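You operate a simulated robot arm through the tools that you are given. There is no shell and no other tool.

Carry out the task below with a simulated robot arm. There is one attempt and no reset: what you move stays moved.

TASK
Shut valve 25, slacken the nut, turn the elbow forward, tighten and reopen.
Fine: in that order.

Only the result counts: the job must be done as asked and must still hold three seconds after the hand-in. Knocking over, shifting, dropping, spilling or breaking anything else fails it.

THE ROBOT
A 6-joint arm with a two-finger gripper, fixed in place. Base frame: the origin is at the foot of the arm, x ahead of it, y to its left, z up. Lengths are in mm, angles in degrees, forces in N, time in s.
Its first joint turns from -166.0 to 166.0 degrees. Payload 2.45 kg.
The TCP is the grasp point between the finger pads, 20 mm short of the fingertips. In the tool frame z runs along the fingers and y along their closing line. The gripper opens to 140 mm. The gripper's body begins 168 mm behind the TCP.
Orientation is told as [roll, pitch, yaw] about the base's x, y, z axes, in that order, counted from this pose: with the fingers straight down and closing along the base's y, the tool's x points along the base's -x, its y along +y and its z along -z.

THE INTERFACE
- The arm moves only by the tool apply_moves. Its argument "commands" is a list of rows, each an object (a shift or turn left out is 0, a gripper value left out holds the last) with "delta_pos": the shift along the tool's x, y, z in units of 500 mm (1.0 is 500 mm), a list of three; "angular": the turn, a rotation vector about the tool's x, y, z in units of 120 degrees (1.0 is 120 degrees), a list of three; "hand": the finger opening in mm, from 0 to 140. In form: [{"delta_pos": [dx, dy, dz], "angular": [rx, ry, rz], "hand": hand}, ...]. A call has 1 to 20 rows; each row is the pose to reach, as a shift and turn from the pose commanded when the call began, along the tool's axes at that moment. A call with a number of a shift or a turn outside -1 to 1 is refused whole. A row lasts 0.2 s, in which the tool goes at most 50 mm and 8.6 degrees; a call with a longer step from one row to the next is refused whole, and so is a gripper value outside its range. Where a pose cannot be reached the arm comes as near as it can. A force on the tool above 90 N (or 10 N above the force at the start of the call, whichever is more), or a blocked arm, ends the call early, and 0.2 s more pass. The fingers move at their own pace (about 45 mm/s each) and stop on an object; they squeeze with about 29 N. The grip force told is the motor's: it shows also when the fingers shut on nothing. Time passes only in rows, and 0.2 s behind the last, so rows that repeat a pose let the fingers close. It gives the time, the measured TCP pose, the force on the tool (base axes), the opening and the grip force at its end, in the units of the frame above (readings bear some noise), with the torque about the TCP (base axes, N m) and any sound that the robot's microphone picked up.
- Cameras (640 x 400 px; columns grow to the right, rows downward): "scene" is fixed at [220.1, -502.4, 1677.9]; the picture's right is [-0.33, -0.94, 0.00], its down [-0.83, 0.29, -0.47] and it looks along [0.45, -0.16, -0.88] (base axes); focal length 214 px, centre (320, 200). "wrist" rides on the gripper at [78, 11, -209] in the tool frame; the picture's right is [-0.14, 0.99, 0.00], its down [-0.92, -0.13, -0.37] and it looks along [-0.36, -0.05, 0.93] (tool axes); focal length 280 px, centre (320, 200). There is no depth. A picture from a camera that has moved, and an enlarged one, comes with that camera's place and axes in the base frame and with its lens.
- grab_frame(camera): a new picture of that camera. It takes no simulated time.
- zoom(camera, box): a new picture of the part [left, top, right, bottom] of that camera's present view, enlarged. It takes no simulated time.
- hand_in(): hands the job in; it is judged then, once.

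Places have to be worked out from the pictures, the camera data and where the tool is seen. Open the gripper and draw the arm clear of the work before you hand the job in, unless the task says otherwise.

The tools are called after "Request:" by a JSON object that holds its "api" and its "payload". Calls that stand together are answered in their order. apply_moves: Moves the arm, as the interface text tells. Its arguments: {"type":"object","properties":{"commands":{"type":"array","items":{"type":"object","properties":{"delta_pos":{"type":"array","items":{"type":"number"}},"angular":{"type":"array","items":{"type":"number"}},"hand":{"type":"number"}}}}},"required":["commands"]} The other tools are called the same way: grab_frame (camera) takes a picture; zoom (camera, box) takes an enlarged picture of a part of a camera's view; hand_in () hands the job in.

At the start:

```text
time_s: 0.0
eef_pos: [684.4, 98.2, 1309.7]
tcp_rot: [0.0, -0.1, 0.0]
wrist_force: [0.7, -0.1, -0.3]
wrist_torque: [-0.02, 0.02, 0.01]
opening: 140.1
finger_force: 0.0
```

scene: 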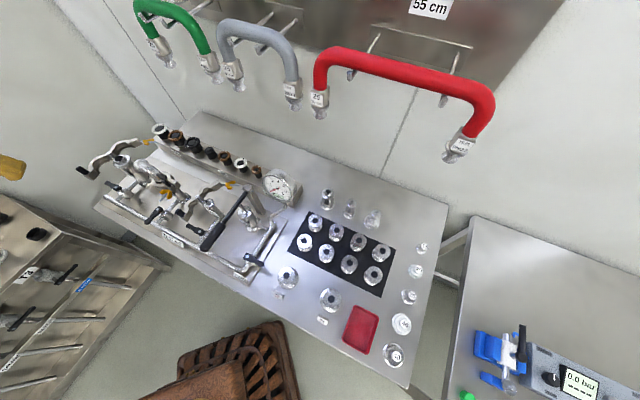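
wrist: 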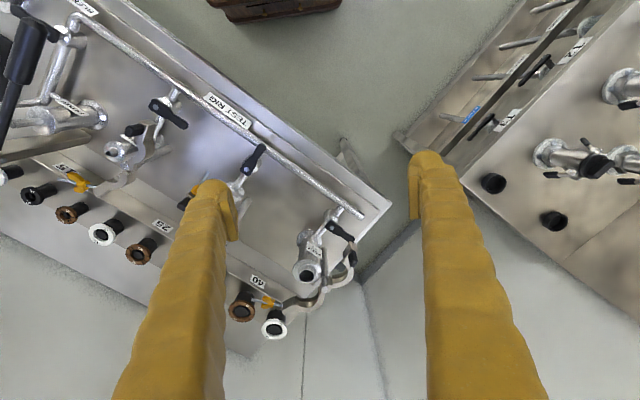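

I start by looking closer at the scene: the bench has a test rig with several valves and lines labelled. I'll zoom in on both cameras to find valve 25, its nut and its elbow.

Request:
{"api": "zoom", "payload": {"camera": "scene", "box": [70, 110, 310, 290]}}

Request:
{"api": "zoom", "payload": {"camera": "wrist", "box": [0, 0, 380, 240]}}

Request:
{"api": "zoom", "payload": {"camera": "scene", "box": [240, 160, 450, 380]}}

Request:
{"api": "zoom", "payload": {"camera": "wrist", "box": [0, 130, 380, 360]}}

```text
2.22 times, centred on (190, 200) of scene
camera zoom: at [220.1, -502.4, 1677.9], right [-0.33, -0.94, 0.0], down [-0.83, 0.29, -0.47], along [0.45, -0.16, -0.88], focal length 477 px, centre (609, 200)
```

zoom: 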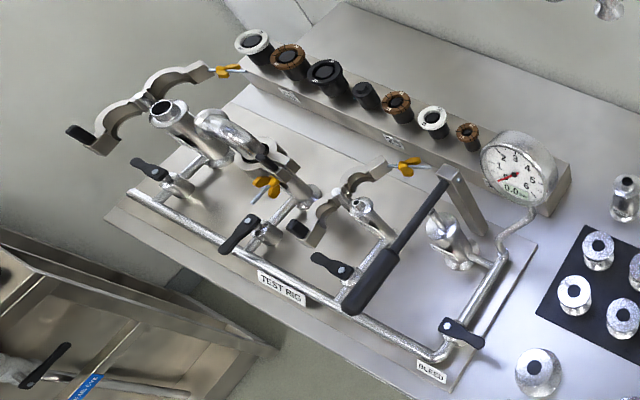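

```text
1.67 times, centred on (190, 120) of wrist
camera zoom: at [606.7, 110.1, 1517.9], right [0.14, 0.99, 0.0], down [0.92, -0.13, 0.37], along [0.36, -0.05, -0.93], focal length 467 px, centre (537, 333)
```

zoom: 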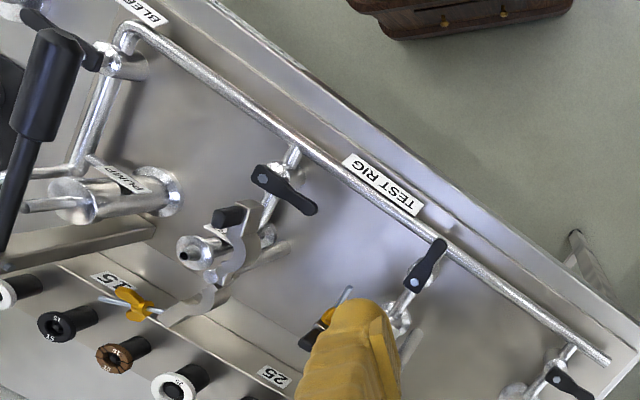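

```text
1.82 times, centred on (345, 270) of scene
camera zoom: at [220.1, -502.4, 1677.9], right [-0.33, -0.94, 0.0], down [-0.83, 0.29, -0.47], along [0.45, -0.16, -0.88], focal length 390 px, centre (274, 73)
```

zoom: 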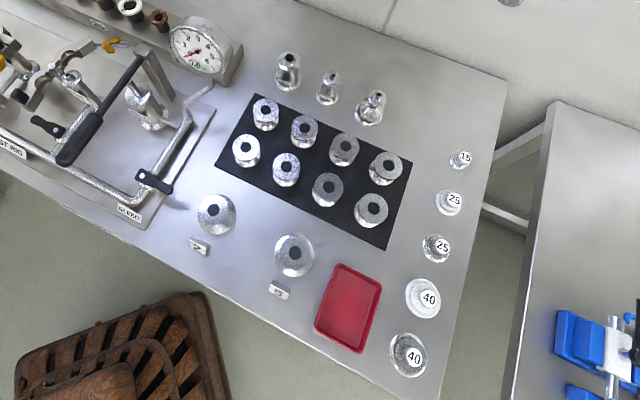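

```text
1.68 times, centred on (190, 245) of wrist
camera zoom: at [606.7, 110.1, 1517.9], right [0.14, 0.99, 0.0], down [0.92, -0.13, 0.37], along [0.36, -0.05, -0.93], focal length 472 px, centre (539, 124)
```

zoom: 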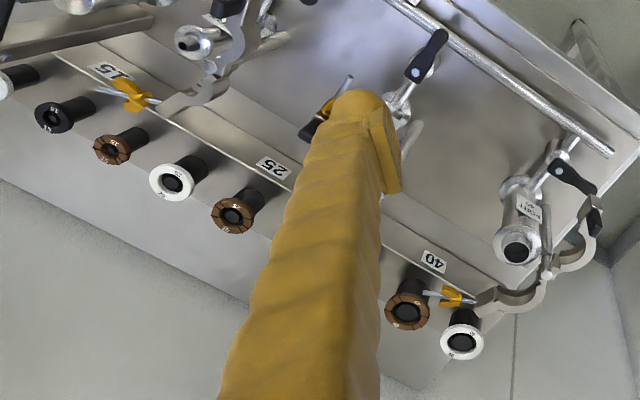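

The rig has three branches (15, 25, 40); the middle one, 25, carries a clamp with a yellow wing nut and an elbow. Its valve lever is near (718, -47, 955) by triangulation. I move the hand over to the side, staying high, for a better view between the fingers.

Request:
{"api": "apply_moves", "payload": {"commands": [{"delta_pos": [0.012, -0.067, 0.024]}, {"delta_pos": [0.024, -0.134, 0.048]}, {"delta_pos": [0.036, -0.2, 0.072]}, {"delta_pos": [0.048, -0.267, 0.096]}, {"delta_pos": [0.056, -0.334, 0.12]}, {"delta_pos": [0.056, -0.334, 0.12]}]}}

```text
time_s: 1.4
eef_pos: [656.5, -68.3, 1247.2]
tcp_rot: [0.0, 0.1, 0.0]
wrist_force: [-0.1, 0.4, -0.1]
wrist_torque: [0.02, -0.02, -0.04]
opening: 139.7
finger_force: 0.0
```

The hand is at (656, -68, 1247). Now I take pictures from both cameras.

Request:
{"api": "grab_frame", "payload": {"camera": "wrist"}}

Request:
{"api": "zoom", "payload": {"camera": "wrist", "box": [200, 100, 440, 250]}}

Request:
{"api": "zoom", "payload": {"camera": "scene", "box": [70, 120, 230, 240]}}

```text
taken
camera wrist: at [578.7, -57.0, 1456.9], right [0.14, 0.99, 0.0], down [0.92, -0.13, 0.37], along [0.36, -0.05, -0.93], focal length 280 px, centre (320, 200)
```

wrist: 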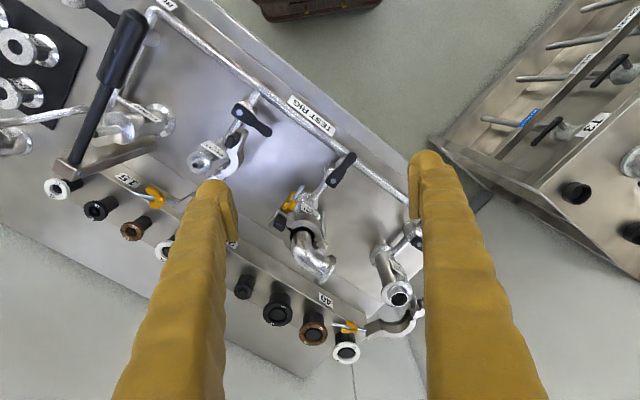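

```text
2.67 times, centred on (320, 175) of wrist
camera zoom: at [578.7, -57.0, 1456.9], right [0.14, 0.99, 0.0], down [0.92, -0.13, 0.37], along [0.36, -0.05, -0.93], focal length 748 px, centre (320, 267)
```

zoom: 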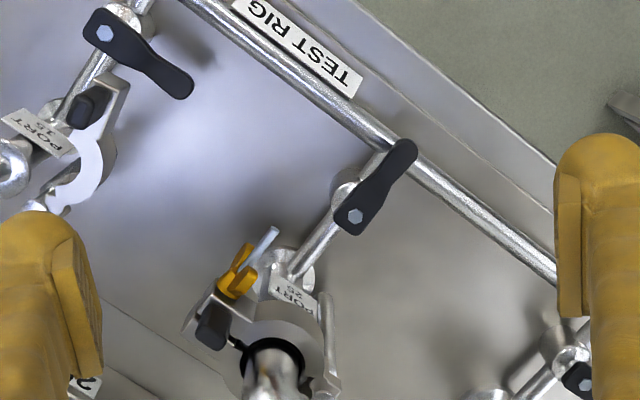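

```text
3.33 times, centred on (150, 180) of scene
camera zoom: at [220.1, -502.4, 1677.9], right [-0.33, -0.94, 0.0], down [-0.83, 0.29, -0.47], along [0.45, -0.16, -0.88], focal length 715 px, centre (887, 267)
```

zoom: 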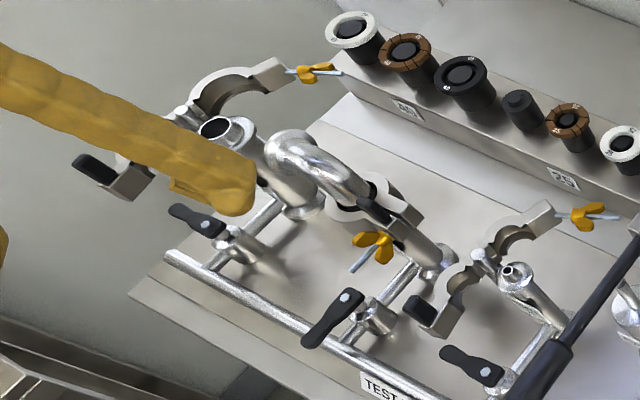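

The ports stand upright; elbow 25 is clamped on top (near (822, -99, 1075)), with its wing nut near (747, -131, 1030), facing the rig's front (the direction (-0.7, 0.7)). I'll yaw the hand 45° to line up with the rig, so I can then tilt for a side view from the front.

Request:
{"api": "apply_moves", "payload": {"commands": [{"delta_pos": [-0.01, 0.014, 0.01], "angular": [0, 0, 0.0625]}, {"delta_pos": [-0.02, 0.028, 0.02], "angular": [0, 0, 0.125]}, {"delta_pos": [-0.03, 0.042, 0.03], "angular": [0, 0, 0.1875]}, {"delta_pos": [-0.04, 0.056, 0.04], "angular": [0, 0, 0.25]}, {"delta_pos": [-0.05, 0.07, 0.05], "angular": [0, 0, 0.3125]}, {"delta_pos": [-0.067, 0.082, 0.06], "angular": [0, 0, 0.375]}, {"delta_pos": [-0.067, 0.082, 0.06], "angular": [0, 0, 0.375]}]}}

Request:
{"api": "grab_frame", "payload": {"camera": "wrist"}}

```text
time_s: 3.0
eef_pos: [690.0, -27.7, 1219.3]
tcp_rot: [-0.1, 0.0, -45.1]
wrist_force: [0.0, -0.4, -0.1]
wrist_torque: [0.01, 0.01, -0.03]
opening: 140.2
finger_force: 0.0
```

```text
taken
camera wrist: at [642.7, 35.3, 1427.9], right [0.8, 0.6, 0.0], down [0.56, -0.74, 0.37], along [0.22, -0.29, -0.93], focal length 280 px, centre (320, 200)
```

wrist: 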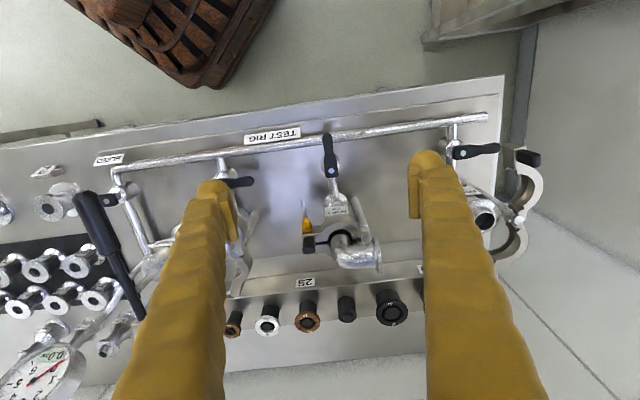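

The rig runs along (0.71, 0.71), and elbow 25's outlet now points along the rig, toward port 40. I zoom in on the clamp and on the whole rig for marks that tell which way is forward.

Request:
{"api": "zoom", "payload": {"camera": "wrist", "box": [250, 120, 410, 290]}}

Request:
{"api": "zoom", "payload": {"camera": "wrist", "box": [0, 100, 250, 260]}}

Request:
{"api": "grab_frame", "payload": {"camera": "scene"}}

```text
2.35 times, centred on (330, 205) of wrist
camera zoom: at [642.7, 35.3, 1427.9], right [0.8, 0.6, 0.0], down [0.56, -0.74, 0.37], along [0.22, -0.29, -0.93], focal length 660 px, centre (296, 188)
```

zoom: 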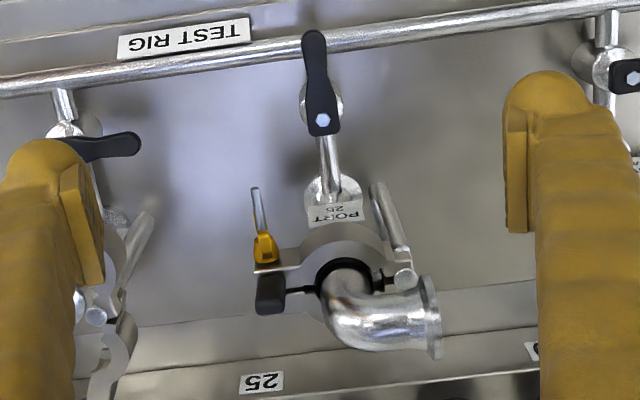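

```text
2.50 times, centred on (125, 180) of wrist
camera zoom: at [642.7, 35.3, 1427.9], right [0.8, 0.6, 0.0], down [0.56, -0.74, 0.37], along [0.22, -0.29, -0.93], focal length 701 px, centre (808, 250)
```

zoom: 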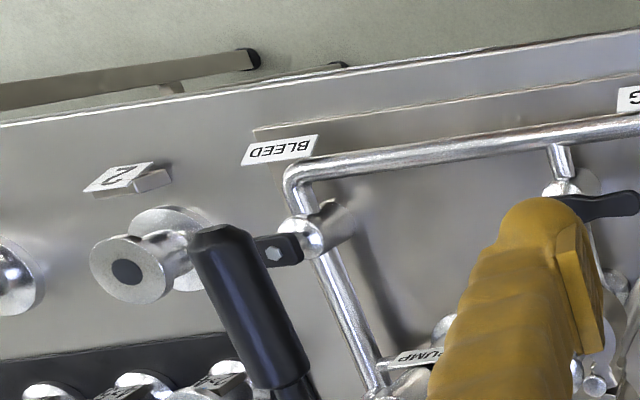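

```text
taken
```

scene: 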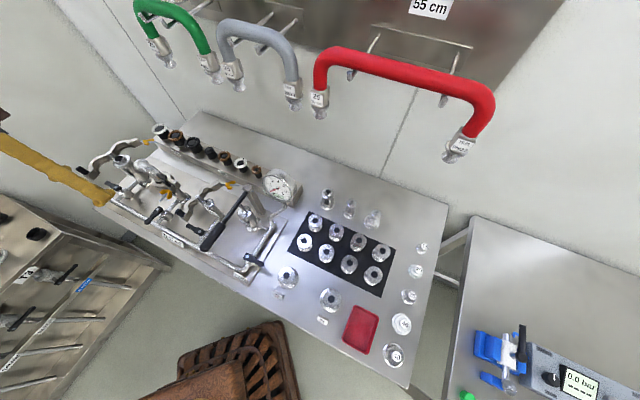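

All labels on the rig read from its front edge (the TEST RIG side), so I take "forward" as that side, (-0.7, 0.7); valves 15 and 40 are shut with their levers across their pipes, pointing toward +t = (0.7, 0.7). Now I tilt the hand by 45° to see the clamp from the front.

Request:
{"api": "apply_moves", "payload": {"commands": [{"delta_pos": [0.0, 0.0, 0.02], "angular": [0, -0.0625, 0]}, {"delta_pos": [0.0, 0.0, 0.04], "angular": [0, -0.125, 0]}, {"delta_pos": [0.0, 0.0, 0.06], "angular": [0, -0.1875, 0]}, {"delta_pos": [0.0, 0.0, 0.08], "angular": [0, -0.25, 0]}, {"delta_pos": [0.0, 0.0, 0.1], "angular": [0, -0.3125, 0]}, {"delta_pos": [0.0, 0.0, 0.12], "angular": [0, -0.375, 0]}, {"delta_pos": [0.0, 0.0, 0.12], "angular": [0, -0.375, 0]}]}}

Request:
{"api": "grab_frame", "payload": {"camera": "wrist"}}

Request:
{"api": "zoom", "payload": {"camera": "wrist", "box": [230, 120, 410, 290]}}

```text
time_s: 4.6
eef_pos: [689.4, -26.4, 1159.5]
tcp_rot: [0.0, -45.1, -45.1]
wrist_force: [-0.5, -0.3, -0.8]
wrist_torque: [-0.01, -0.03, 0.0]
opening: 139.6
finger_force: 0.1
```

```text
taken
camera wrist: at [553.9, 125.1, 1251.3], right [0.77, 0.63, 0.1], down [0.18, -0.37, 0.91], along [0.61, -0.68, -0.4], focal length 280 px, centre (320, 200)
```

wrist: 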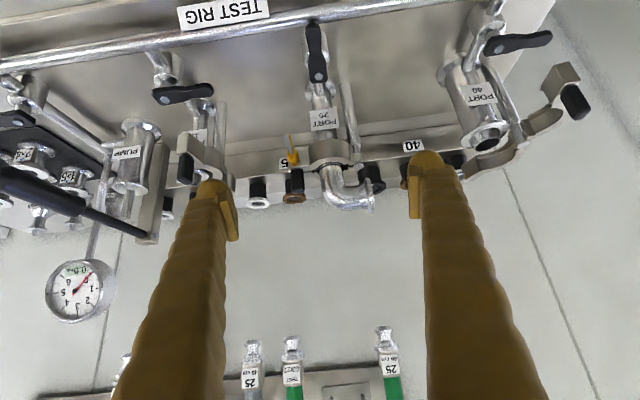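

```text
2.35 times, centred on (320, 205) of wrist
camera zoom: at [553.9, 125.1, 1251.3], right [0.77, 0.63, 0.1], down [0.18, -0.37, 0.91], along [0.61, -0.68, -0.4], focal length 660 px, centre (320, 188)
```

zoom: 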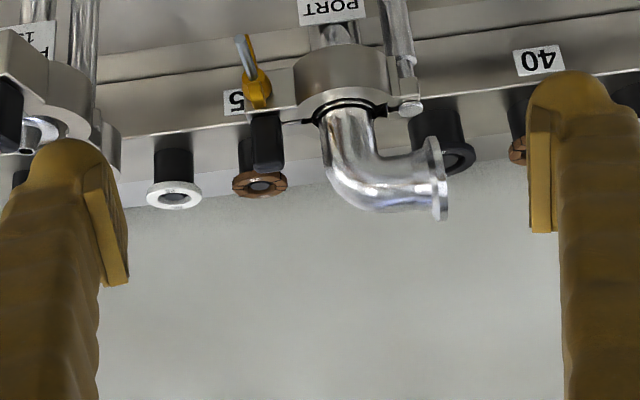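

From the front the elbow leaves the clamp upward and bends toward +t; the wing nut sits on the -t side of the clamp, its stud pointing at me. I zoom in more tightly on the nut, valve and clamp.

Request:
{"api": "zoom", "payload": {"camera": "wrist", "box": [270, 100, 390, 220]}}

Request:
{"api": "zoom", "payload": {"camera": "wrist", "box": [270, 120, 330, 180]}}

Request:
{"api": "zoom", "payload": {"camera": "wrist", "box": [270, 0, 390, 120]}}

```text
3.33 times, centred on (330, 160) of wrist
camera zoom: at [553.9, 125.1, 1251.3], right [0.77, 0.63, 0.1], down [0.18, -0.37, 0.91], along [0.61, -0.68, -0.4], focal length 935 px, centre (287, 333)
```

zoom: 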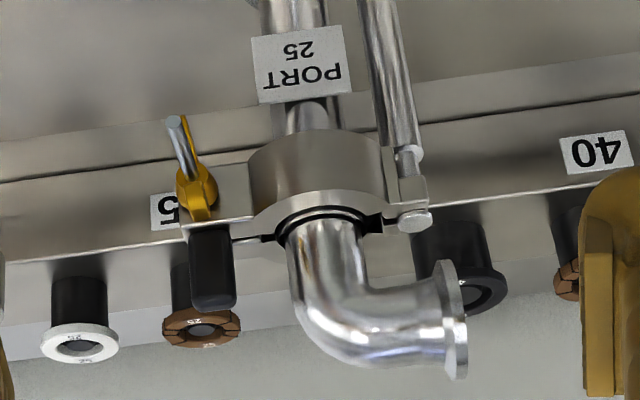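

```text
6.67 times, centred on (300, 150) of wrist
camera zoom: at [553.9, 125.1, 1251.3], right [0.77, 0.63, 0.1], down [0.18, -0.37, 0.91], along [0.61, -0.68, -0.4], focal length 1869 px, centre (453, 533)
```

zoom: 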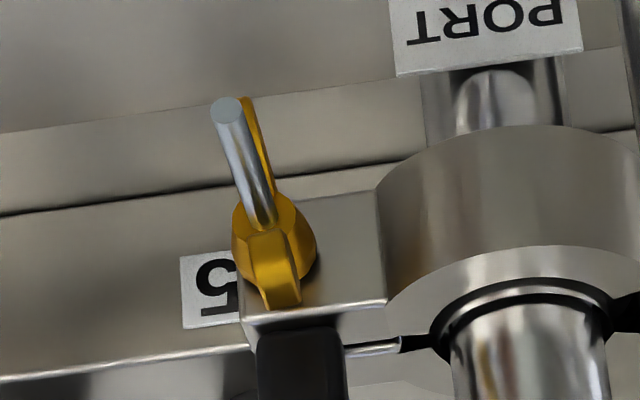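

```text
3.33 times, centred on (330, 60) of wrist
camera zoom: at [553.9, 125.1, 1251.3], right [0.77, 0.63, 0.1], down [0.18, -0.37, 0.91], along [0.61, -0.68, -0.4], focal length 935 px, centre (287, 667)
```

zoom: 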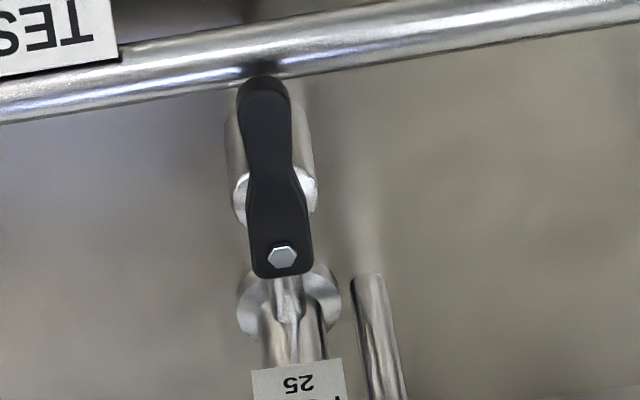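

Triangulation from the two views agrees to about 1 mm: nut centre (741, -129, 1044) with the stud running along (-0.7, 0.7), valve-25 lever hub (731, -51, 980), lever tip (692, -10, 970), header pipe top about z 948. I bring the hand upright above the lever and narrow the opening to 50 mm.

Request:
{"api": "apply_moves", "payload": {"commands": [{"delta_pos": [0.018, 0.004, 0.019], "angular": [0, 0.0625, 0], "hand": 50}, {"delta_pos": [0.036, 0.008, 0.038], "angular": [0, 0.125, 0], "hand": 50}, {"delta_pos": [0.054, 0.012, 0.057], "angular": [0, 0.1875, 0], "hand": 50}, {"delta_pos": [0.072, 0.016, 0.076], "angular": [0, 0.25, 0], "hand": 50}, {"delta_pos": [0.09, 0.02, 0.095], "angular": [0, 0.3125, 0], "hand": 50}, {"delta_pos": [0.108, 0.0243, 0.116], "angular": [0, 0.375, 0], "hand": 50}, {"delta_pos": [0.108, 0.0243, 0.116], "angular": [0, 0.375, 0], "hand": 50}]}}

Request:
{"api": "grab_frame", "payload": {"camera": "wrist"}}

Request:
{"api": "zoom", "payload": {"camera": "wrist", "box": [240, 140, 400, 260]}}

```text
time_s: 6.2
eef_pos: [699.8, -20.0, 1077.8]
tcp_rot: [0.0, 0.1, -45.0]
wrist_force: [-0.3, -0.7, 0.0]
wrist_torque: [0.0, -0.03, -0.02]
opening: 50.0
finger_force: 0.1
```

```text
taken
camera wrist: at [652.9, 42.8, 1288.2], right [0.8, 0.6, 0.0], down [0.56, -0.74, 0.37], along [0.22, -0.29, -0.93], focal length 280 px, centre (320, 200)
```

wrist: 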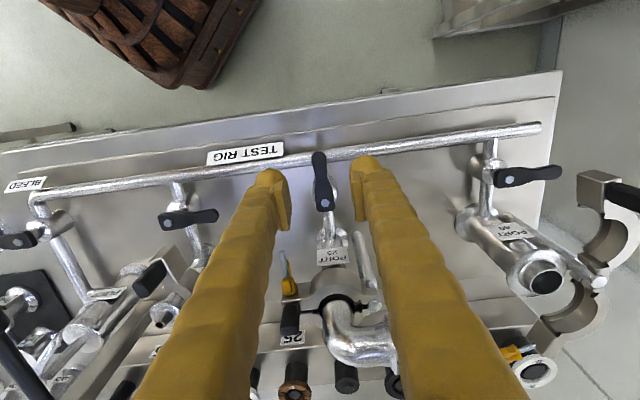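

```text
3.33 times, centred on (320, 200) of wrist
camera zoom: at [652.9, 42.8, 1288.2], right [0.8, 0.6, 0.0], down [0.56, -0.74, 0.37], along [0.22, -0.29, -0.93], focal length 935 px, centre (320, 200)
```

zoom: 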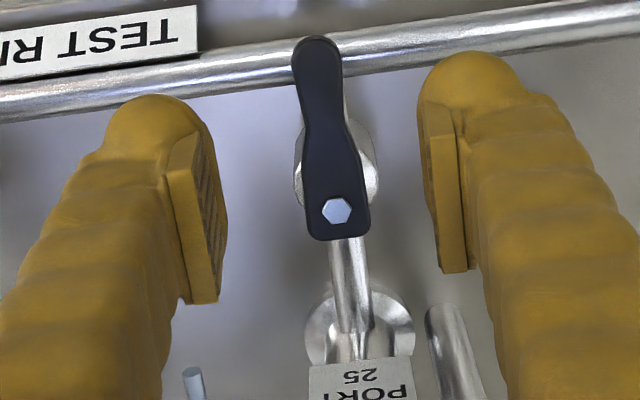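

The lever lies between the fingers: hub at about (732, -52), tip at (691, -8), and the hand is over it at 45 mm from the hub. I lower to z ≈ 981 (tips about 12 mm above the header) and close on the lever.

Request:
{"api": "apply_moves", "payload": {"commands": [{"delta_pos": [0, 0, 0.06], "hand": 50}, {"delta_pos": [0, 0, 0.12], "hand": 50}, {"delta_pos": [0, 0, 0.16], "hand": 50}, {"delta_pos": [0, 0, 0.194], "hand": 50}, {"delta_pos": [0, 0, 0.194], "hand": 50}]}}

Request:
{"api": "apply_moves", "payload": {"commands": [{"hand": 10}, {"hand": 10}, {"hand": 10}, {"hand": 10}]}}

Request:
{"api": "grab_frame", "payload": {"camera": "wrist"}}

```text
time_s: 7.4
eef_pos: [700.0, -20.5, 982.1]
tcp_rot: [0.0, 0.0, -45.1]
wrist_force: [-0.2, 0.3, 0.3]
wrist_torque: [0.01, -0.01, -0.03]
opening: 50.0
finger_force: 0.1
```

```text
time_s: 8.4
eef_pos: [700.7, -20.6, 982.9]
tcp_rot: [0.0, 0.1, -44.9]
wrist_force: [-1.0, -1.9, -2.5]
wrist_torque: [-0.08, 0.0, -0.09]
opening: 17.1
finger_force: 42.2
```

```text
taken
camera wrist: at [652.6, 42.6, 1190.6], right [0.8, 0.6, 0.0], down [0.56, -0.74, 0.37], along [0.22, -0.29, -0.93], focal length 280 px, centre (320, 200)
```

wrist: 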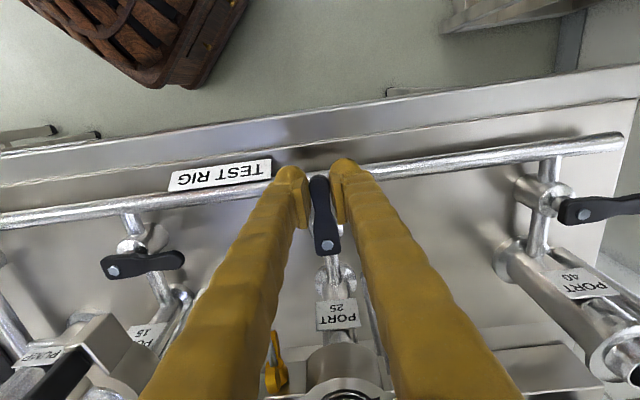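

The lever is held (17 mm wide, grip 42). I swing it a quarter turn clockwise (seen from above) about its hub, from the front toward +t, as valves 15 and 40 lie.

Request:
{"api": "apply_moves", "payload": {"commands": [{"delta_pos": [-0.00077, 0.01175, 0], "angular": [0, 0, 0.0625], "hand": 10}, {"delta_pos": [-0.00307, 0.02329, 0], "angular": [0, 0, 0.125], "hand": 10}, {"delta_pos": [-0.00685, 0.03444, 0], "angular": [0, 0, 0.1875], "hand": 10}, {"delta_pos": [-0.01206, 0.045, 0], "angular": [0, 0, 0.25], "hand": 10}, {"delta_pos": [-0.0186, 0.05479, 0], "angular": [0, 0, 0.3125], "hand": 10}, {"delta_pos": [-0.02636, 0.06364, 0], "angular": [0, 0, 0.375], "hand": 10}, {"delta_pos": [-0.03521, 0.0714, 0], "angular": [0, 0, 0.4375], "hand": 10}, {"delta_pos": [-0.045, 0.07794, 0], "angular": [0, 0, 0.5], "hand": 10}, {"delta_pos": [-0.05556, 0.08315, 0], "angular": [0, 0, 0.5625], "hand": 10}, {"delta_pos": [-0.06671, 0.08693, 0], "angular": [0, 0, 0.625], "hand": 10}, {"delta_pos": [-0.07826, 0.08923, 0], "angular": [0, 0, 0.6875], "hand": 10}, {"delta_pos": [-0.09, 0.09, 0], "angular": [0, 0, 0.75], "hand": 10}, {"delta_pos": [-0.09, 0.09, 0], "angular": [0, 0, 0.75], "hand": 10}]}}

Request:
{"api": "grab_frame", "payload": {"camera": "wrist"}}

Request:
{"api": "zoom", "payload": {"camera": "scene", "box": [70, 120, 230, 240]}}

```text
time_s: 11.2
eef_pos: [764.4, -21.0, 983.3]
tcp_rot: [0.1, 0.0, -135.1]
wrist_force: [36.9, 2.7, -16.4]
wrist_torque: [0.11, -0.41, 1.12]
opening: 17.9
finger_force: 43.3
```

```text
taken
camera wrist: at [828.0, 27.1, 1192.3], right [0.6, -0.8, 0.0], down [-0.74, -0.56, 0.37], along [-0.29, -0.22, -0.93], focal length 280 px, centre (320, 200)
```

wrist: 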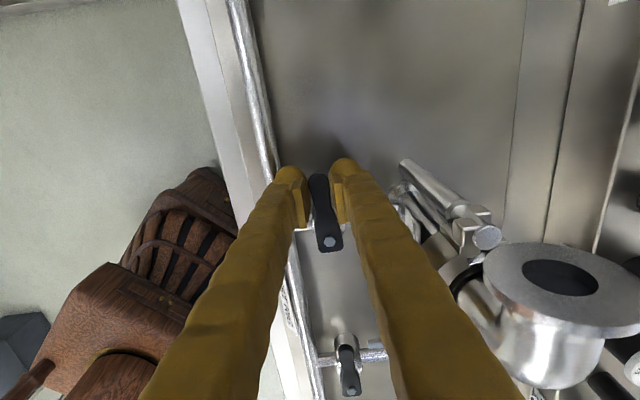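

```text
3.33 times, centred on (150, 180) of scene
camera zoom: at [220.1, -502.4, 1677.9], right [-0.33, -0.94, 0.0], down [-0.83, 0.29, -0.47], along [0.45, -0.16, -0.88], focal length 715 px, centre (887, 267)
```

zoom: 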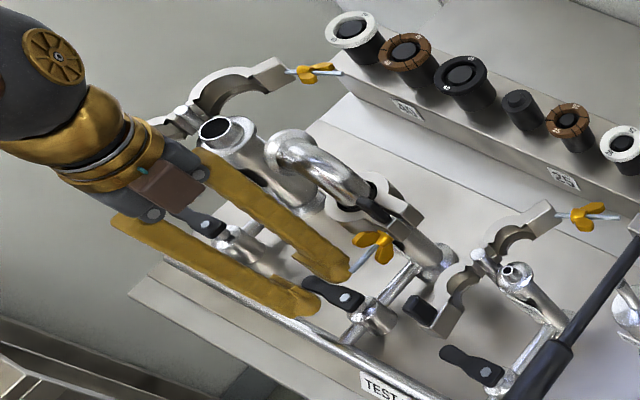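

The lever followed the whole quarter turn. I open the fingers and rise to check where it rests.

Request:
{"api": "apply_moves", "payload": {"commands": [{"hand": 50}, {"hand": 50}, {"hand": 50}, {"delta_pos": [0, 0, -0.08], "hand": 50}, {"delta_pos": [0, 0, -0.16], "hand": 50}, {"delta_pos": [0, 0, -0.24], "hand": 50}, {"delta_pos": [0, 0, -0.32], "hand": 50}, {"delta_pos": [0, 0, -0.4], "hand": 50}, {"delta_pos": [0, 0, -0.4], "hand": 50}]}}

Request:
{"api": "grab_frame", "payload": {"camera": "wrist"}}

Request:
{"api": "zoom", "payload": {"camera": "wrist", "box": [240, 110, 400, 230]}}

Request:
{"api": "zoom", "payload": {"camera": "scene", "box": [110, 140, 210, 230]}}

```text
time_s: 13.2
eef_pos: [763.7, -18.9, 1181.2]
tcp_rot: [0.0, 0.0, -135.0]
wrist_force: [0.7, -0.1, 0.7]
wrist_torque: [0.01, -0.02, 0.0]
opening: 50.0
finger_force: 0.1
```

```text
taken
camera wrist: at [827.1, 29.3, 1391.1], right [0.6, -0.8, 0.0], down [-0.74, -0.56, 0.37], along [-0.29, -0.22, -0.93], focal length 280 px, centre (320, 200)
```

wrist: 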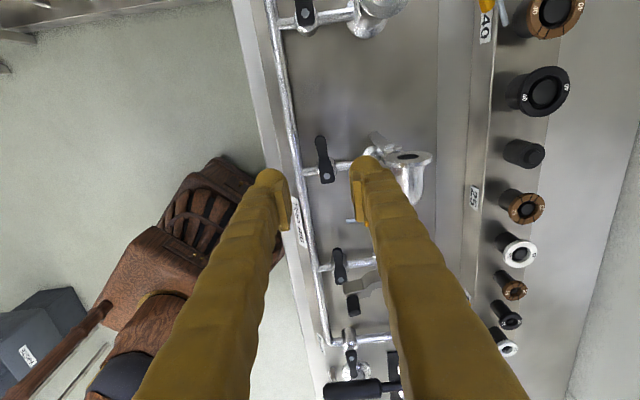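

```text
3.33 times, centred on (320, 170) of wrist
camera zoom: at [827.1, 29.3, 1391.1], right [0.6, -0.8, 0.0], down [-0.74, -0.56, 0.37], along [-0.29, -0.22, -0.93], focal length 935 px, centre (320, 300)
```

zoom: 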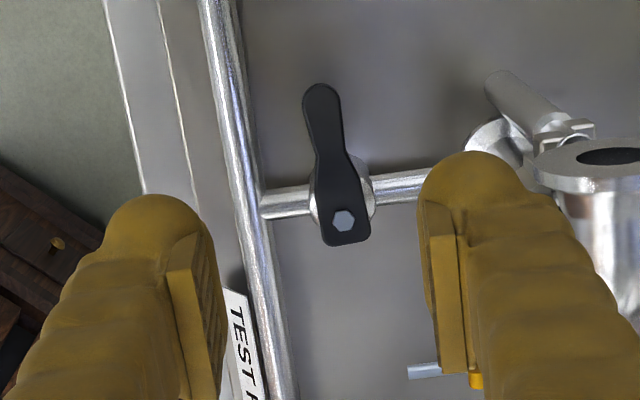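

```text
4.44 times, centred on (160, 185) of scene
camera zoom: at [220.1, -502.4, 1677.9], right [-0.33, -0.94, 0.0], down [-0.83, 0.29, -0.47], along [0.45, -0.16, -0.88], focal length 953 px, centre (1031, 267)
```

zoom: 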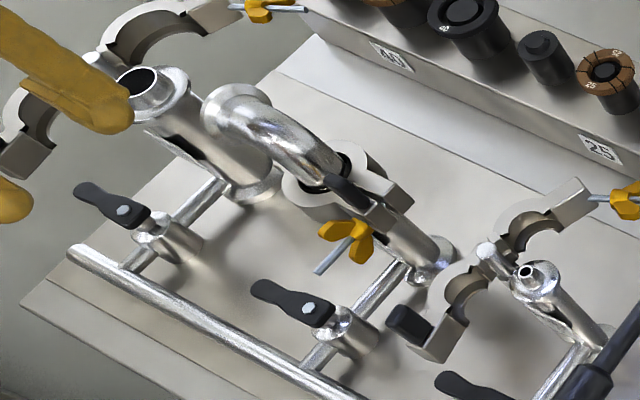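

The valve-25 lever now lies across its pipe like its neighbours. I compare its angle carefully with the shut 15 and 40 levers.

Request:
{"api": "zoom", "payload": {"camera": "wrist", "box": [270, 0, 370, 80]}}

Request:
{"api": "zoom", "payload": {"camera": "wrist", "box": [290, 230, 390, 310]}}

Request:
{"api": "zoom", "payload": {"camera": "wrist", "box": [270, 120, 370, 200]}}

```text
5.00 times, centred on (320, 40) of wrist
camera zoom: at [827.1, 29.3, 1391.1], right [0.6, -0.8, 0.0], down [-0.74, -0.56, 0.37], along [-0.29, -0.22, -0.93], focal length 1402 px, centre (320, 1000)
```

zoom: 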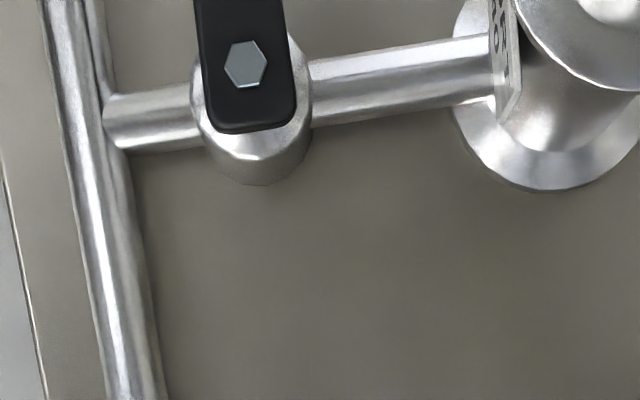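

```text
5.00 times, centred on (340, 270) of wrist
camera zoom: at [827.1, 29.3, 1391.1], right [0.6, -0.8, 0.0], down [-0.74, -0.56, 0.37], along [-0.29, -0.22, -0.93], focal length 1402 px, centre (220, -150)
```

zoom: 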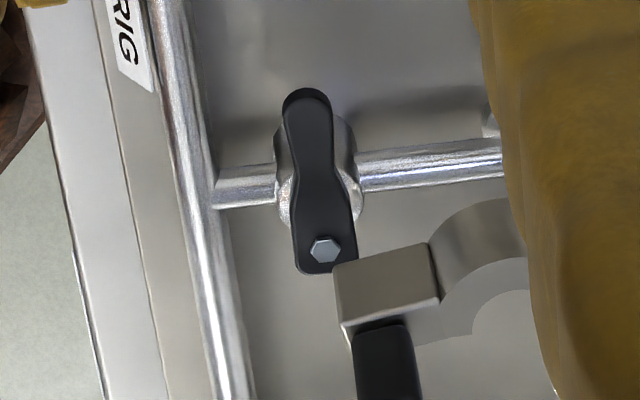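

```text
5.00 times, centred on (320, 160) of wrist
camera zoom: at [827.1, 29.3, 1391.1], right [0.6, -0.8, 0.0], down [-0.74, -0.56, 0.37], along [-0.29, -0.22, -0.93], focal length 1402 px, centre (320, 400)
```

zoom: 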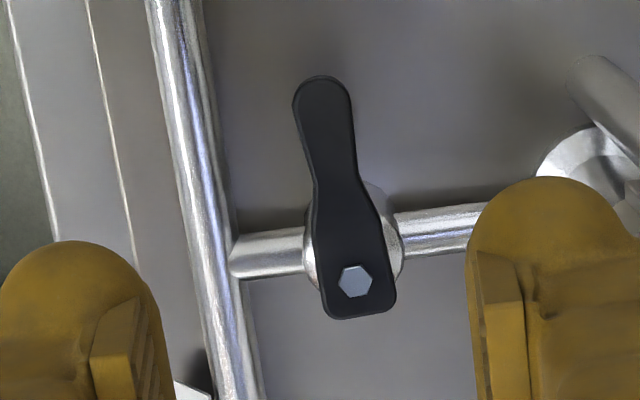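

Lever 25 still sits about 2–3° short of square compared with lever 15. I go back down, grip it again and press it a few degrees further to its stop.

Request:
{"api": "apply_moves", "payload": {"commands": [{"delta_pos": [0, 0, 0.09], "hand": 50}, {"delta_pos": [0, 0, 0.18], "hand": 50}, {"delta_pos": [0, 0, 0.27], "hand": 50}, {"delta_pos": [0, 0, 0.35], "hand": 50}, {"delta_pos": [0, 0, 0.397], "hand": 50}, {"delta_pos": [0, 0, 0.397], "hand": 10}, {"delta_pos": [0, 0, 0.397], "hand": 10}, {"delta_pos": [0, 0, 0.397], "hand": 10}, {"delta_pos": [0, 0, 0.397], "hand": 10}]}}

Request:
{"api": "apply_moves", "payload": {"commands": [{"delta_pos": [-0.0001, 0.0047, 0], "angular": [0, 0, 0.025], "hand": 10}, {"delta_pos": [-0.0005, 0.0094, 0], "angular": [0, 0, 0.05], "hand": 10}, {"delta_pos": [-0.0005, 0.0094, 0], "angular": [0, 0, 0.05], "hand": 10}]}}

```text
time_s: 15.2
eef_pos: [764.0, -20.1, 982.7]
tcp_rot: [0.2, 0.0, -135.1]
wrist_force: [13.0, -10.7, -9.0]
wrist_torque: [-0.09, -0.08, 0.81]
opening: 18.5
finger_force: 44.3
```

```text
time_s: 16.0
eef_pos: [767.2, -22.4, 982.4]
tcp_rot: [-0.1, -0.1, -141.0]
wrist_force: [18.9, 6.4, -25.6]
wrist_torque: [0.11, -0.2, 1.12]
opening: 18.7
finger_force: 44.1
```

The hand turned 6° more under modest force. I release, rise and look again.

Request:
{"api": "apply_moves", "payload": {"commands": [{"hand": 50}, {"hand": 50}, {"hand": 50}, {"delta_pos": [0, 0, -0.09], "hand": 50}, {"delta_pos": [0, 0, -0.18], "hand": 50}, {"delta_pos": [0, 0, -0.27], "hand": 50}, {"delta_pos": [0, 0, -0.36], "hand": 50}, {"delta_pos": [0, 0, -0.4], "hand": 50}, {"delta_pos": [0, 0, -0.4], "hand": 50}]}}

Request:
{"api": "zoom", "payload": {"camera": "wrist", "box": [270, 120, 370, 200]}}

Request:
{"api": "grab_frame", "payload": {"camera": "wrist"}}

```text
time_s: 18.0
eef_pos: [767.7, -25.1, 1185.0]
tcp_rot: [0.0, 0.0, -141.0]
wrist_force: [-0.7, -0.4, 0.0]
wrist_torque: [0.01, 0.01, -0.03]
opening: 49.9
finger_force: 0.1
```

```text
5.00 times, centred on (320, 160) of wrist
camera zoom: at [835.6, 16.4, 1394.4], right [0.52, -0.86, 0.0], down [-0.8, -0.48, 0.37], along [-0.32, -0.19, -0.93], focal length 1402 px, centre (320, 400)
```

zoom: 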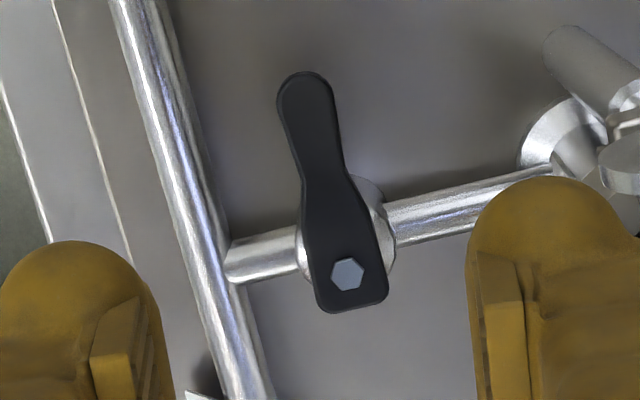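

```text
taken
camera wrist: at [835.6, 16.4, 1394.4], right [0.52, -0.86, 0.0], down [-0.8, -0.48, 0.37], along [-0.32, -0.19, -0.93], focal length 280 px, centre (320, 200)
```

wrist: 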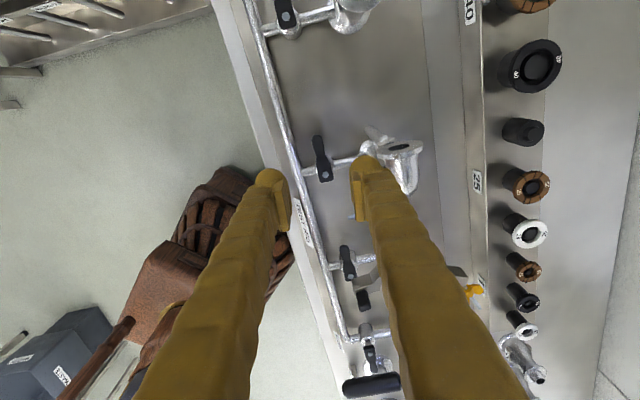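

The lever is now square to the pipe within about a degree, so valve 25 is shut. Next I yaw back and hover in front of the wing nut to measure it closely from above.

Request:
{"api": "apply_moves", "payload": {"commands": [{"delta_pos": [-0.015, 0.0015, -0.0025], "angular": [0, 0, -0.0667]}, {"delta_pos": [-0.03, 0.003, -0.005], "angular": [0, 0, -0.1333]}, {"delta_pos": [-0.046, 0.0045, -0.0075], "angular": [0, 0, -0.2]}, {"delta_pos": [-0.061, 0.006, -0.01], "angular": [0, 0, -0.2667]}, {"delta_pos": [-0.076, 0.0075, -0.0125], "angular": [0, 0, -0.3333]}, {"delta_pos": [-0.091, 0.009, -0.015], "angular": [0, 0, -0.4]}, {"delta_pos": [-0.107, 0.0105, -0.0175], "angular": [0, 0, -0.4667]}, {"delta_pos": [-0.122, 0.012, -0.02], "angular": [0, 0, -0.5333]}, {"delta_pos": [-0.137, 0.0135, -0.0225], "angular": [0, 0, -0.6]}, {"delta_pos": [-0.152, 0.015, -0.025], "angular": [0, 0, -0.6667]}, {"delta_pos": [-0.168, 0.0165, -0.0275], "angular": [0, 0, -0.7333]}, {"delta_pos": [-0.183, 0.018, -0.03], "angular": [0, 0, -0.8]}, {"delta_pos": [-0.183, 0.018, -0.03], "angular": [0, 0, -0.8]}]}}

Request:
{"api": "grab_frame", "payload": {"camera": "wrist"}}

Request:
{"api": "zoom", "payload": {"camera": "wrist", "box": [260, 160, 420, 280]}}

```text
time_s: 20.8
eef_pos: [701.4, -88.3, 1199.9]
tcp_rot: [0.0, 0.0, -44.9]
wrist_force: [-0.1, 0.2, 0.0]
wrist_torque: [0.01, -0.06, -0.02]
opening: 50.3
finger_force: 0.0
```

```text
taken
camera wrist: at [654.5, -25.4, 1408.4], right [0.8, 0.6, 0.0], down [0.56, -0.74, 0.37], along [0.22, -0.29, -0.93], focal length 280 px, centre (320, 200)
```

wrist: 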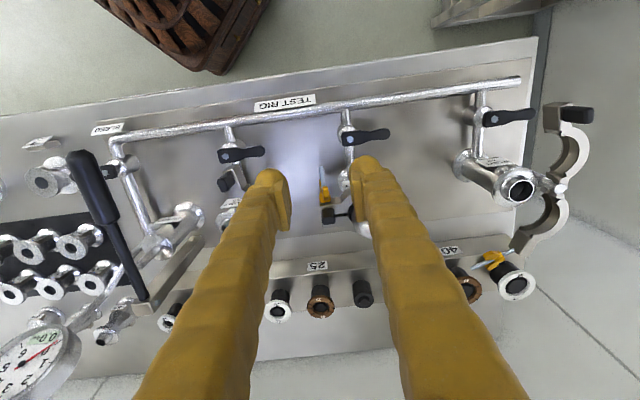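

```text
3.33 times, centred on (340, 220) of wrist
camera zoom: at [654.5, -25.4, 1408.4], right [0.8, 0.6, 0.0], down [0.56, -0.74, 0.37], along [0.22, -0.29, -0.93], focal length 935 px, centre (253, 133)
```

zoom: 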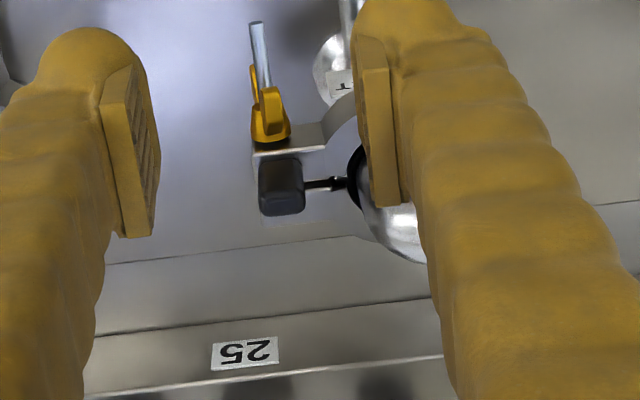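

All three levers are parallel now. I open the fingers wide so that they don't hide the clamp, and zoom in on nut and elbow.

Request:
{"api": "apply_moves", "payload": {"commands": [{"hand": 140}, {"hand": 140}, {"hand": 140}, {"hand": 140}, {"hand": 140}]}}

Request:
{"api": "zoom", "payload": {"camera": "wrist", "box": [280, 150, 410, 250]}}

Request:
{"api": "zoom", "payload": {"camera": "wrist", "box": [300, 160, 360, 220]}}

```text
time_s: 22.0
eef_pos: [701.8, -87.7, 1198.1]
tcp_rot: [0.0, 0.0, -45.0]
wrist_force: [0.7, -0.2, 0.1]
wrist_torque: [-0.01, -0.01, 0.02]
opening: 140.1
finger_force: 0.1
```

```text
4.00 times, centred on (345, 200) of wrist
camera zoom: at [654.6, -25.2, 1408.3], right [0.8, 0.6, 0.0], down [0.56, -0.74, 0.37], along [0.22, -0.29, -0.93], focal length 1122 px, centre (220, 200)
```

zoom: 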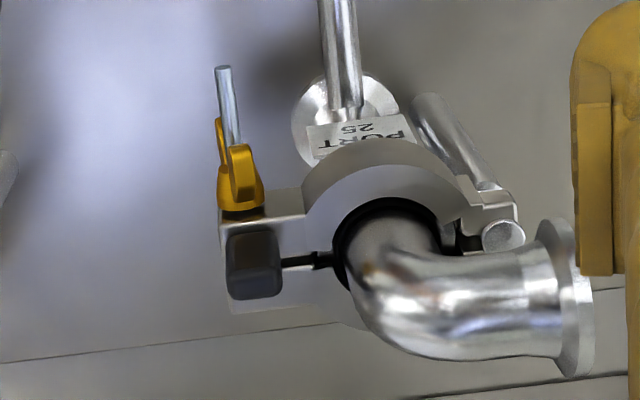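

```text
6.67 times, centred on (330, 190) of wrist
camera zoom: at [654.6, -25.2, 1408.3], right [0.8, 0.6, 0.0], down [0.56, -0.74, 0.37], along [0.22, -0.29, -0.93], focal length 1869 px, centre (253, 267)
```

zoom: 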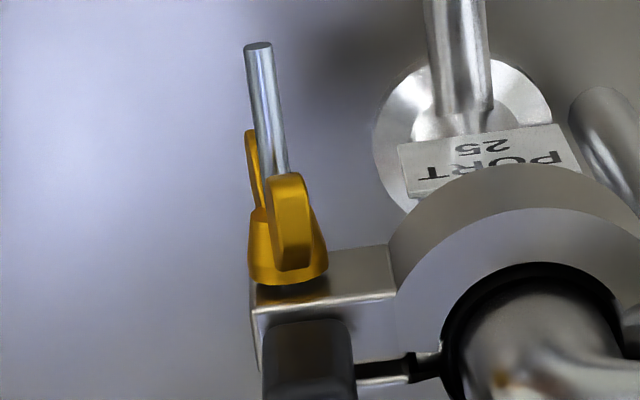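

The view gives: stud axis at t = 433, z ≈ 1043; lug face at n ≈ -624; wings (vertical, about 9 mm thick, ±16 mm) from n ≈ -617 to -598; clamp ring front at n ≈ -602. I turn the hand horizontal, pointing at the rig's back, in free space in front of the nut.

Request:
{"api": "apply_moves", "payload": {"commands": [{"delta_pos": [0.013, 0, 0.008], "angular": [0, -0.0625, 0], "hand": 60}, {"delta_pos": [0.026, 0, 0.016], "angular": [0, -0.125, 0], "hand": 60}, {"delta_pos": [0.039, 0, 0.024], "angular": [0, -0.1875, 0], "hand": 60}, {"delta_pos": [0.052, 0, 0.032], "angular": [0, -0.25, 0], "hand": 60}, {"delta_pos": [0.065, 0, 0.04], "angular": [0, -0.3125, 0], "hand": 60}, {"delta_pos": [0.078, 0, 0.048], "angular": [0, -0.375, 0], "hand": 60}, {"delta_pos": [0.091, 0, 0.056], "angular": [0, -0.4375, 0], "hand": 60}, {"delta_pos": [0.104, 0, 0.064], "angular": [0, -0.5, 0], "hand": 60}, {"delta_pos": [0.117, 0, 0.072], "angular": [0, -0.5625, 0], "hand": 60}, {"delta_pos": [0.13, 0, 0.08], "angular": [0, -0.625, 0], "hand": 60}, {"delta_pos": [0.143, 0, 0.088], "angular": [0, -0.6875, 0], "hand": 60}, {"delta_pos": [0.157, -0.0024, 0.096], "angular": [0, -0.75, 0], "hand": 60}, {"delta_pos": [0.157, -0.0024, 0.096], "angular": [0, -0.75, 0], "hand": 60}]}}

Request:
{"api": "grab_frame", "payload": {"camera": "wrist"}}

Request:
{"api": "grab_frame", "payload": {"camera": "scene"}}

```text
time_s: 24.8
eef_pos: [646.0, -34.6, 1150.7]
tcp_rot: [165.7, -89.9, 149.3]
wrist_force: [-1.0, 1.0, 0.2]
wrist_torque: [-0.02, -0.03, 0.01]
opening: 60.0
finger_force: 0.0
```

```text
taken
camera wrist: at [505.8, 122.0, 1072.5], right [0.7, 0.7, 0.14], down [-0.35, 0.17, 0.92], along [0.62, -0.69, 0.37], focal length 280 px, centre (320, 200)
```

wrist: 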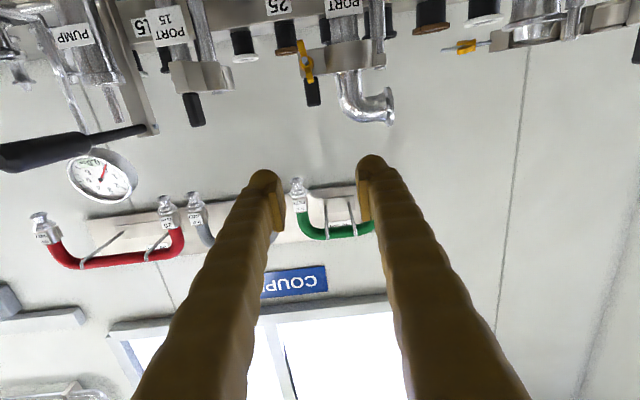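

```text
taken
```

scene: 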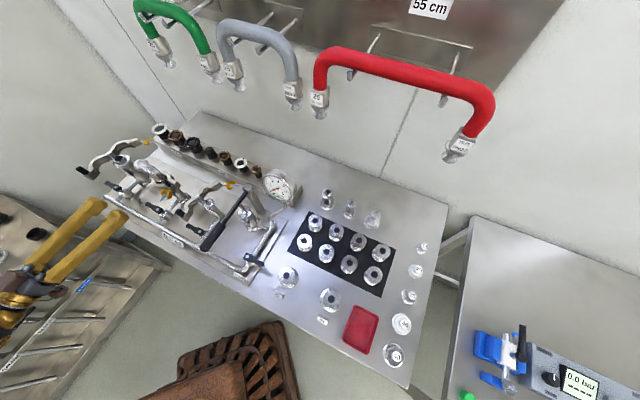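

The hand is horizontal at n = -481, t = 432, z = 1151. I lower it to the stud height and narrow the fingers to 28 mm, then look along it.

Request:
{"api": "apply_moves", "payload": {"commands": [{"delta_pos": [0.07, 0.0014, 0], "hand": 28}, {"delta_pos": [0.14, 0.0014, 0], "hand": 28}, {"delta_pos": [0.2, 0.0014, 0], "hand": 28}, {"delta_pos": [0.2154, 0.0014, 0], "hand": 28}, {"delta_pos": [0.2154, 0.0014, 0], "hand": 28}]}}

Request:
{"api": "grab_frame", "payload": {"camera": "wrist"}}

Request:
{"api": "zoom", "payload": {"camera": "wrist", "box": [260, 100, 400, 220]}}

```text
time_s: 26.0
eef_pos: [660.1, -27.6, 1046.7]
tcp_rot: [6.0, -89.9, -51.1]
wrist_force: [-1.2, -1.1, 1.3]
wrist_torque: [-0.02, 0.03, 0.0]
opening: 27.8
finger_force: 0.1
out of reach, approached as far as the arm can: row 2, 3, 4, 5
```

```text
taken
camera wrist: at [519.8, 130.1, 968.8], right [0.7, 0.7, 0.14], down [-0.35, 0.17, 0.92], along [0.62, -0.7, 0.36], focal length 280 px, centre (320, 200)
```

wrist: 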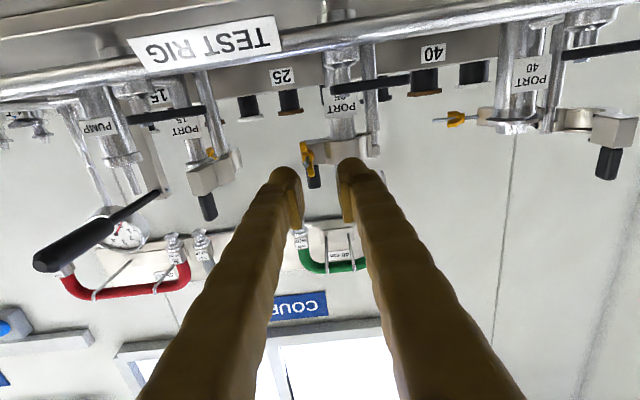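

```text
3.33 times, centred on (330, 160) of wrist
camera zoom: at [519.8, 130.1, 968.8], right [0.7, 0.7, 0.14], down [-0.35, 0.17, 0.92], along [0.62, -0.7, 0.36], focal length 935 px, centre (287, 333)
```

zoom: 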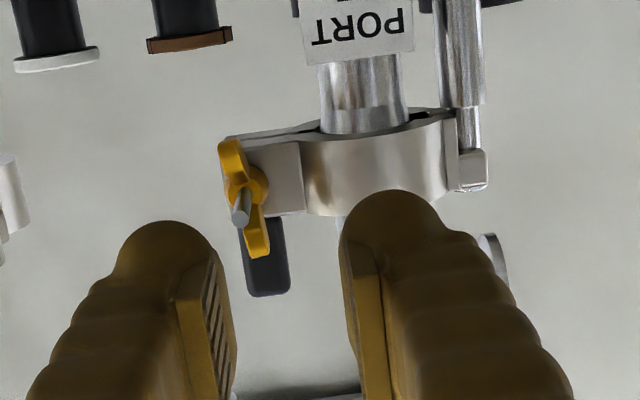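

The arm reports its reach limit here: it is 14 mm off sideways (t = 447 rather than 433). I move forward (staying short of the stud tip) to see whether the pose becomes reachable closer to the work.

Request:
{"api": "apply_moves", "payload": {"commands": [{"delta_pos": [0, 0, 0.04], "hand": 28}, {"delta_pos": [0, 0, 0.08], "hand": 28}, {"delta_pos": [0, 0, 0.11], "hand": 28}, {"delta_pos": [0, 0, 0.11], "hand": 28}]}}

Request:
{"api": "grab_frame", "payload": {"camera": "scene"}}

```text
time_s: 27.0
eef_pos: [697.7, -66.5, 1047.5]
tcp_rot: [-54.8, -90.0, 9.8]
wrist_force: [-0.1, -0.1, 0.4]
wrist_torque: [0.01, 0.0, 0.0]
opening: 28.0
finger_force: 0.2
```

```text
taken
```

scene: 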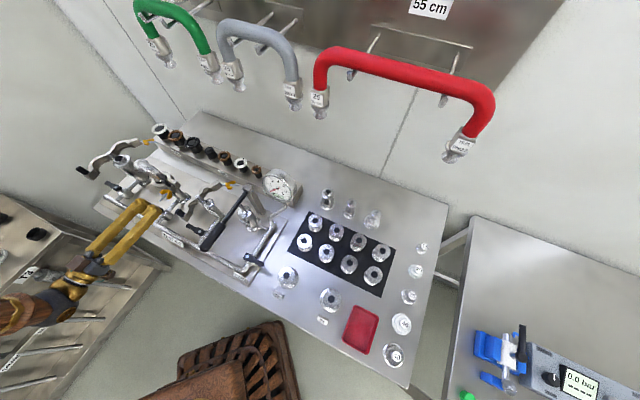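

Here the pose is fully reached: n = -540, t = 446, z = 1047.5. I shift 13 mm sideways to line up with the stud (t = 433, z = 1043) and check through the wrist camera.

Request:
{"api": "apply_moves", "payload": {"commands": [{"delta_pos": [0.004, -0.013, 0], "hand": 28}, {"delta_pos": [0.008, -0.0266, 0], "hand": 28}, {"delta_pos": [0.008, -0.0266, 0], "hand": 28}]}}

Request:
{"api": "zoom", "payload": {"camera": "wrist", "box": [250, 100, 390, 230]}}

Request:
{"api": "grab_frame", "payload": {"camera": "wrist"}}

```text
time_s: 27.8
eef_pos: [689.1, -75.3, 1043.5]
tcp_rot: [-81.5, -90.0, 36.6]
wrist_force: [0.5, 0.4, 0.1]
wrist_torque: [0.04, -0.01, -0.05]
opening: 28.1
finger_force: 0.0
```

```text
3.08 times, centred on (320, 165) of wrist
camera zoom: at [548.7, 79.9, 965.5], right [0.7, 0.7, 0.14], down [-0.35, 0.17, 0.92], along [0.62, -0.69, 0.37], focal length 863 px, centre (320, 308)
```

zoom: 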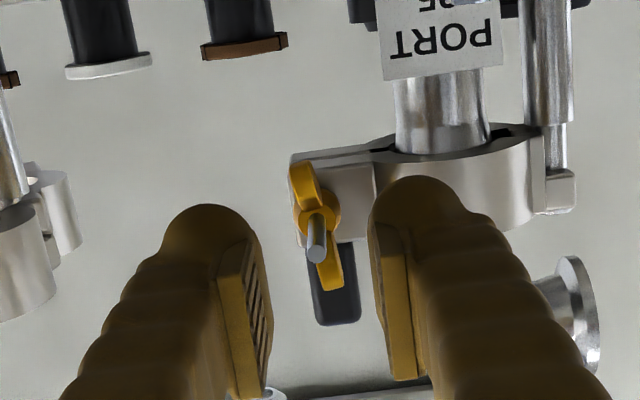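

```text
taken
camera wrist: at [548.7, 79.9, 965.5], right [0.7, 0.7, 0.14], down [-0.35, 0.17, 0.92], along [0.62, -0.69, 0.37], focal length 280 px, centre (320, 200)
```

wrist: 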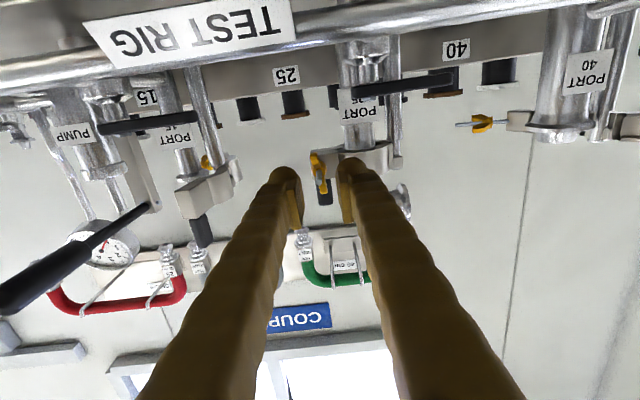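

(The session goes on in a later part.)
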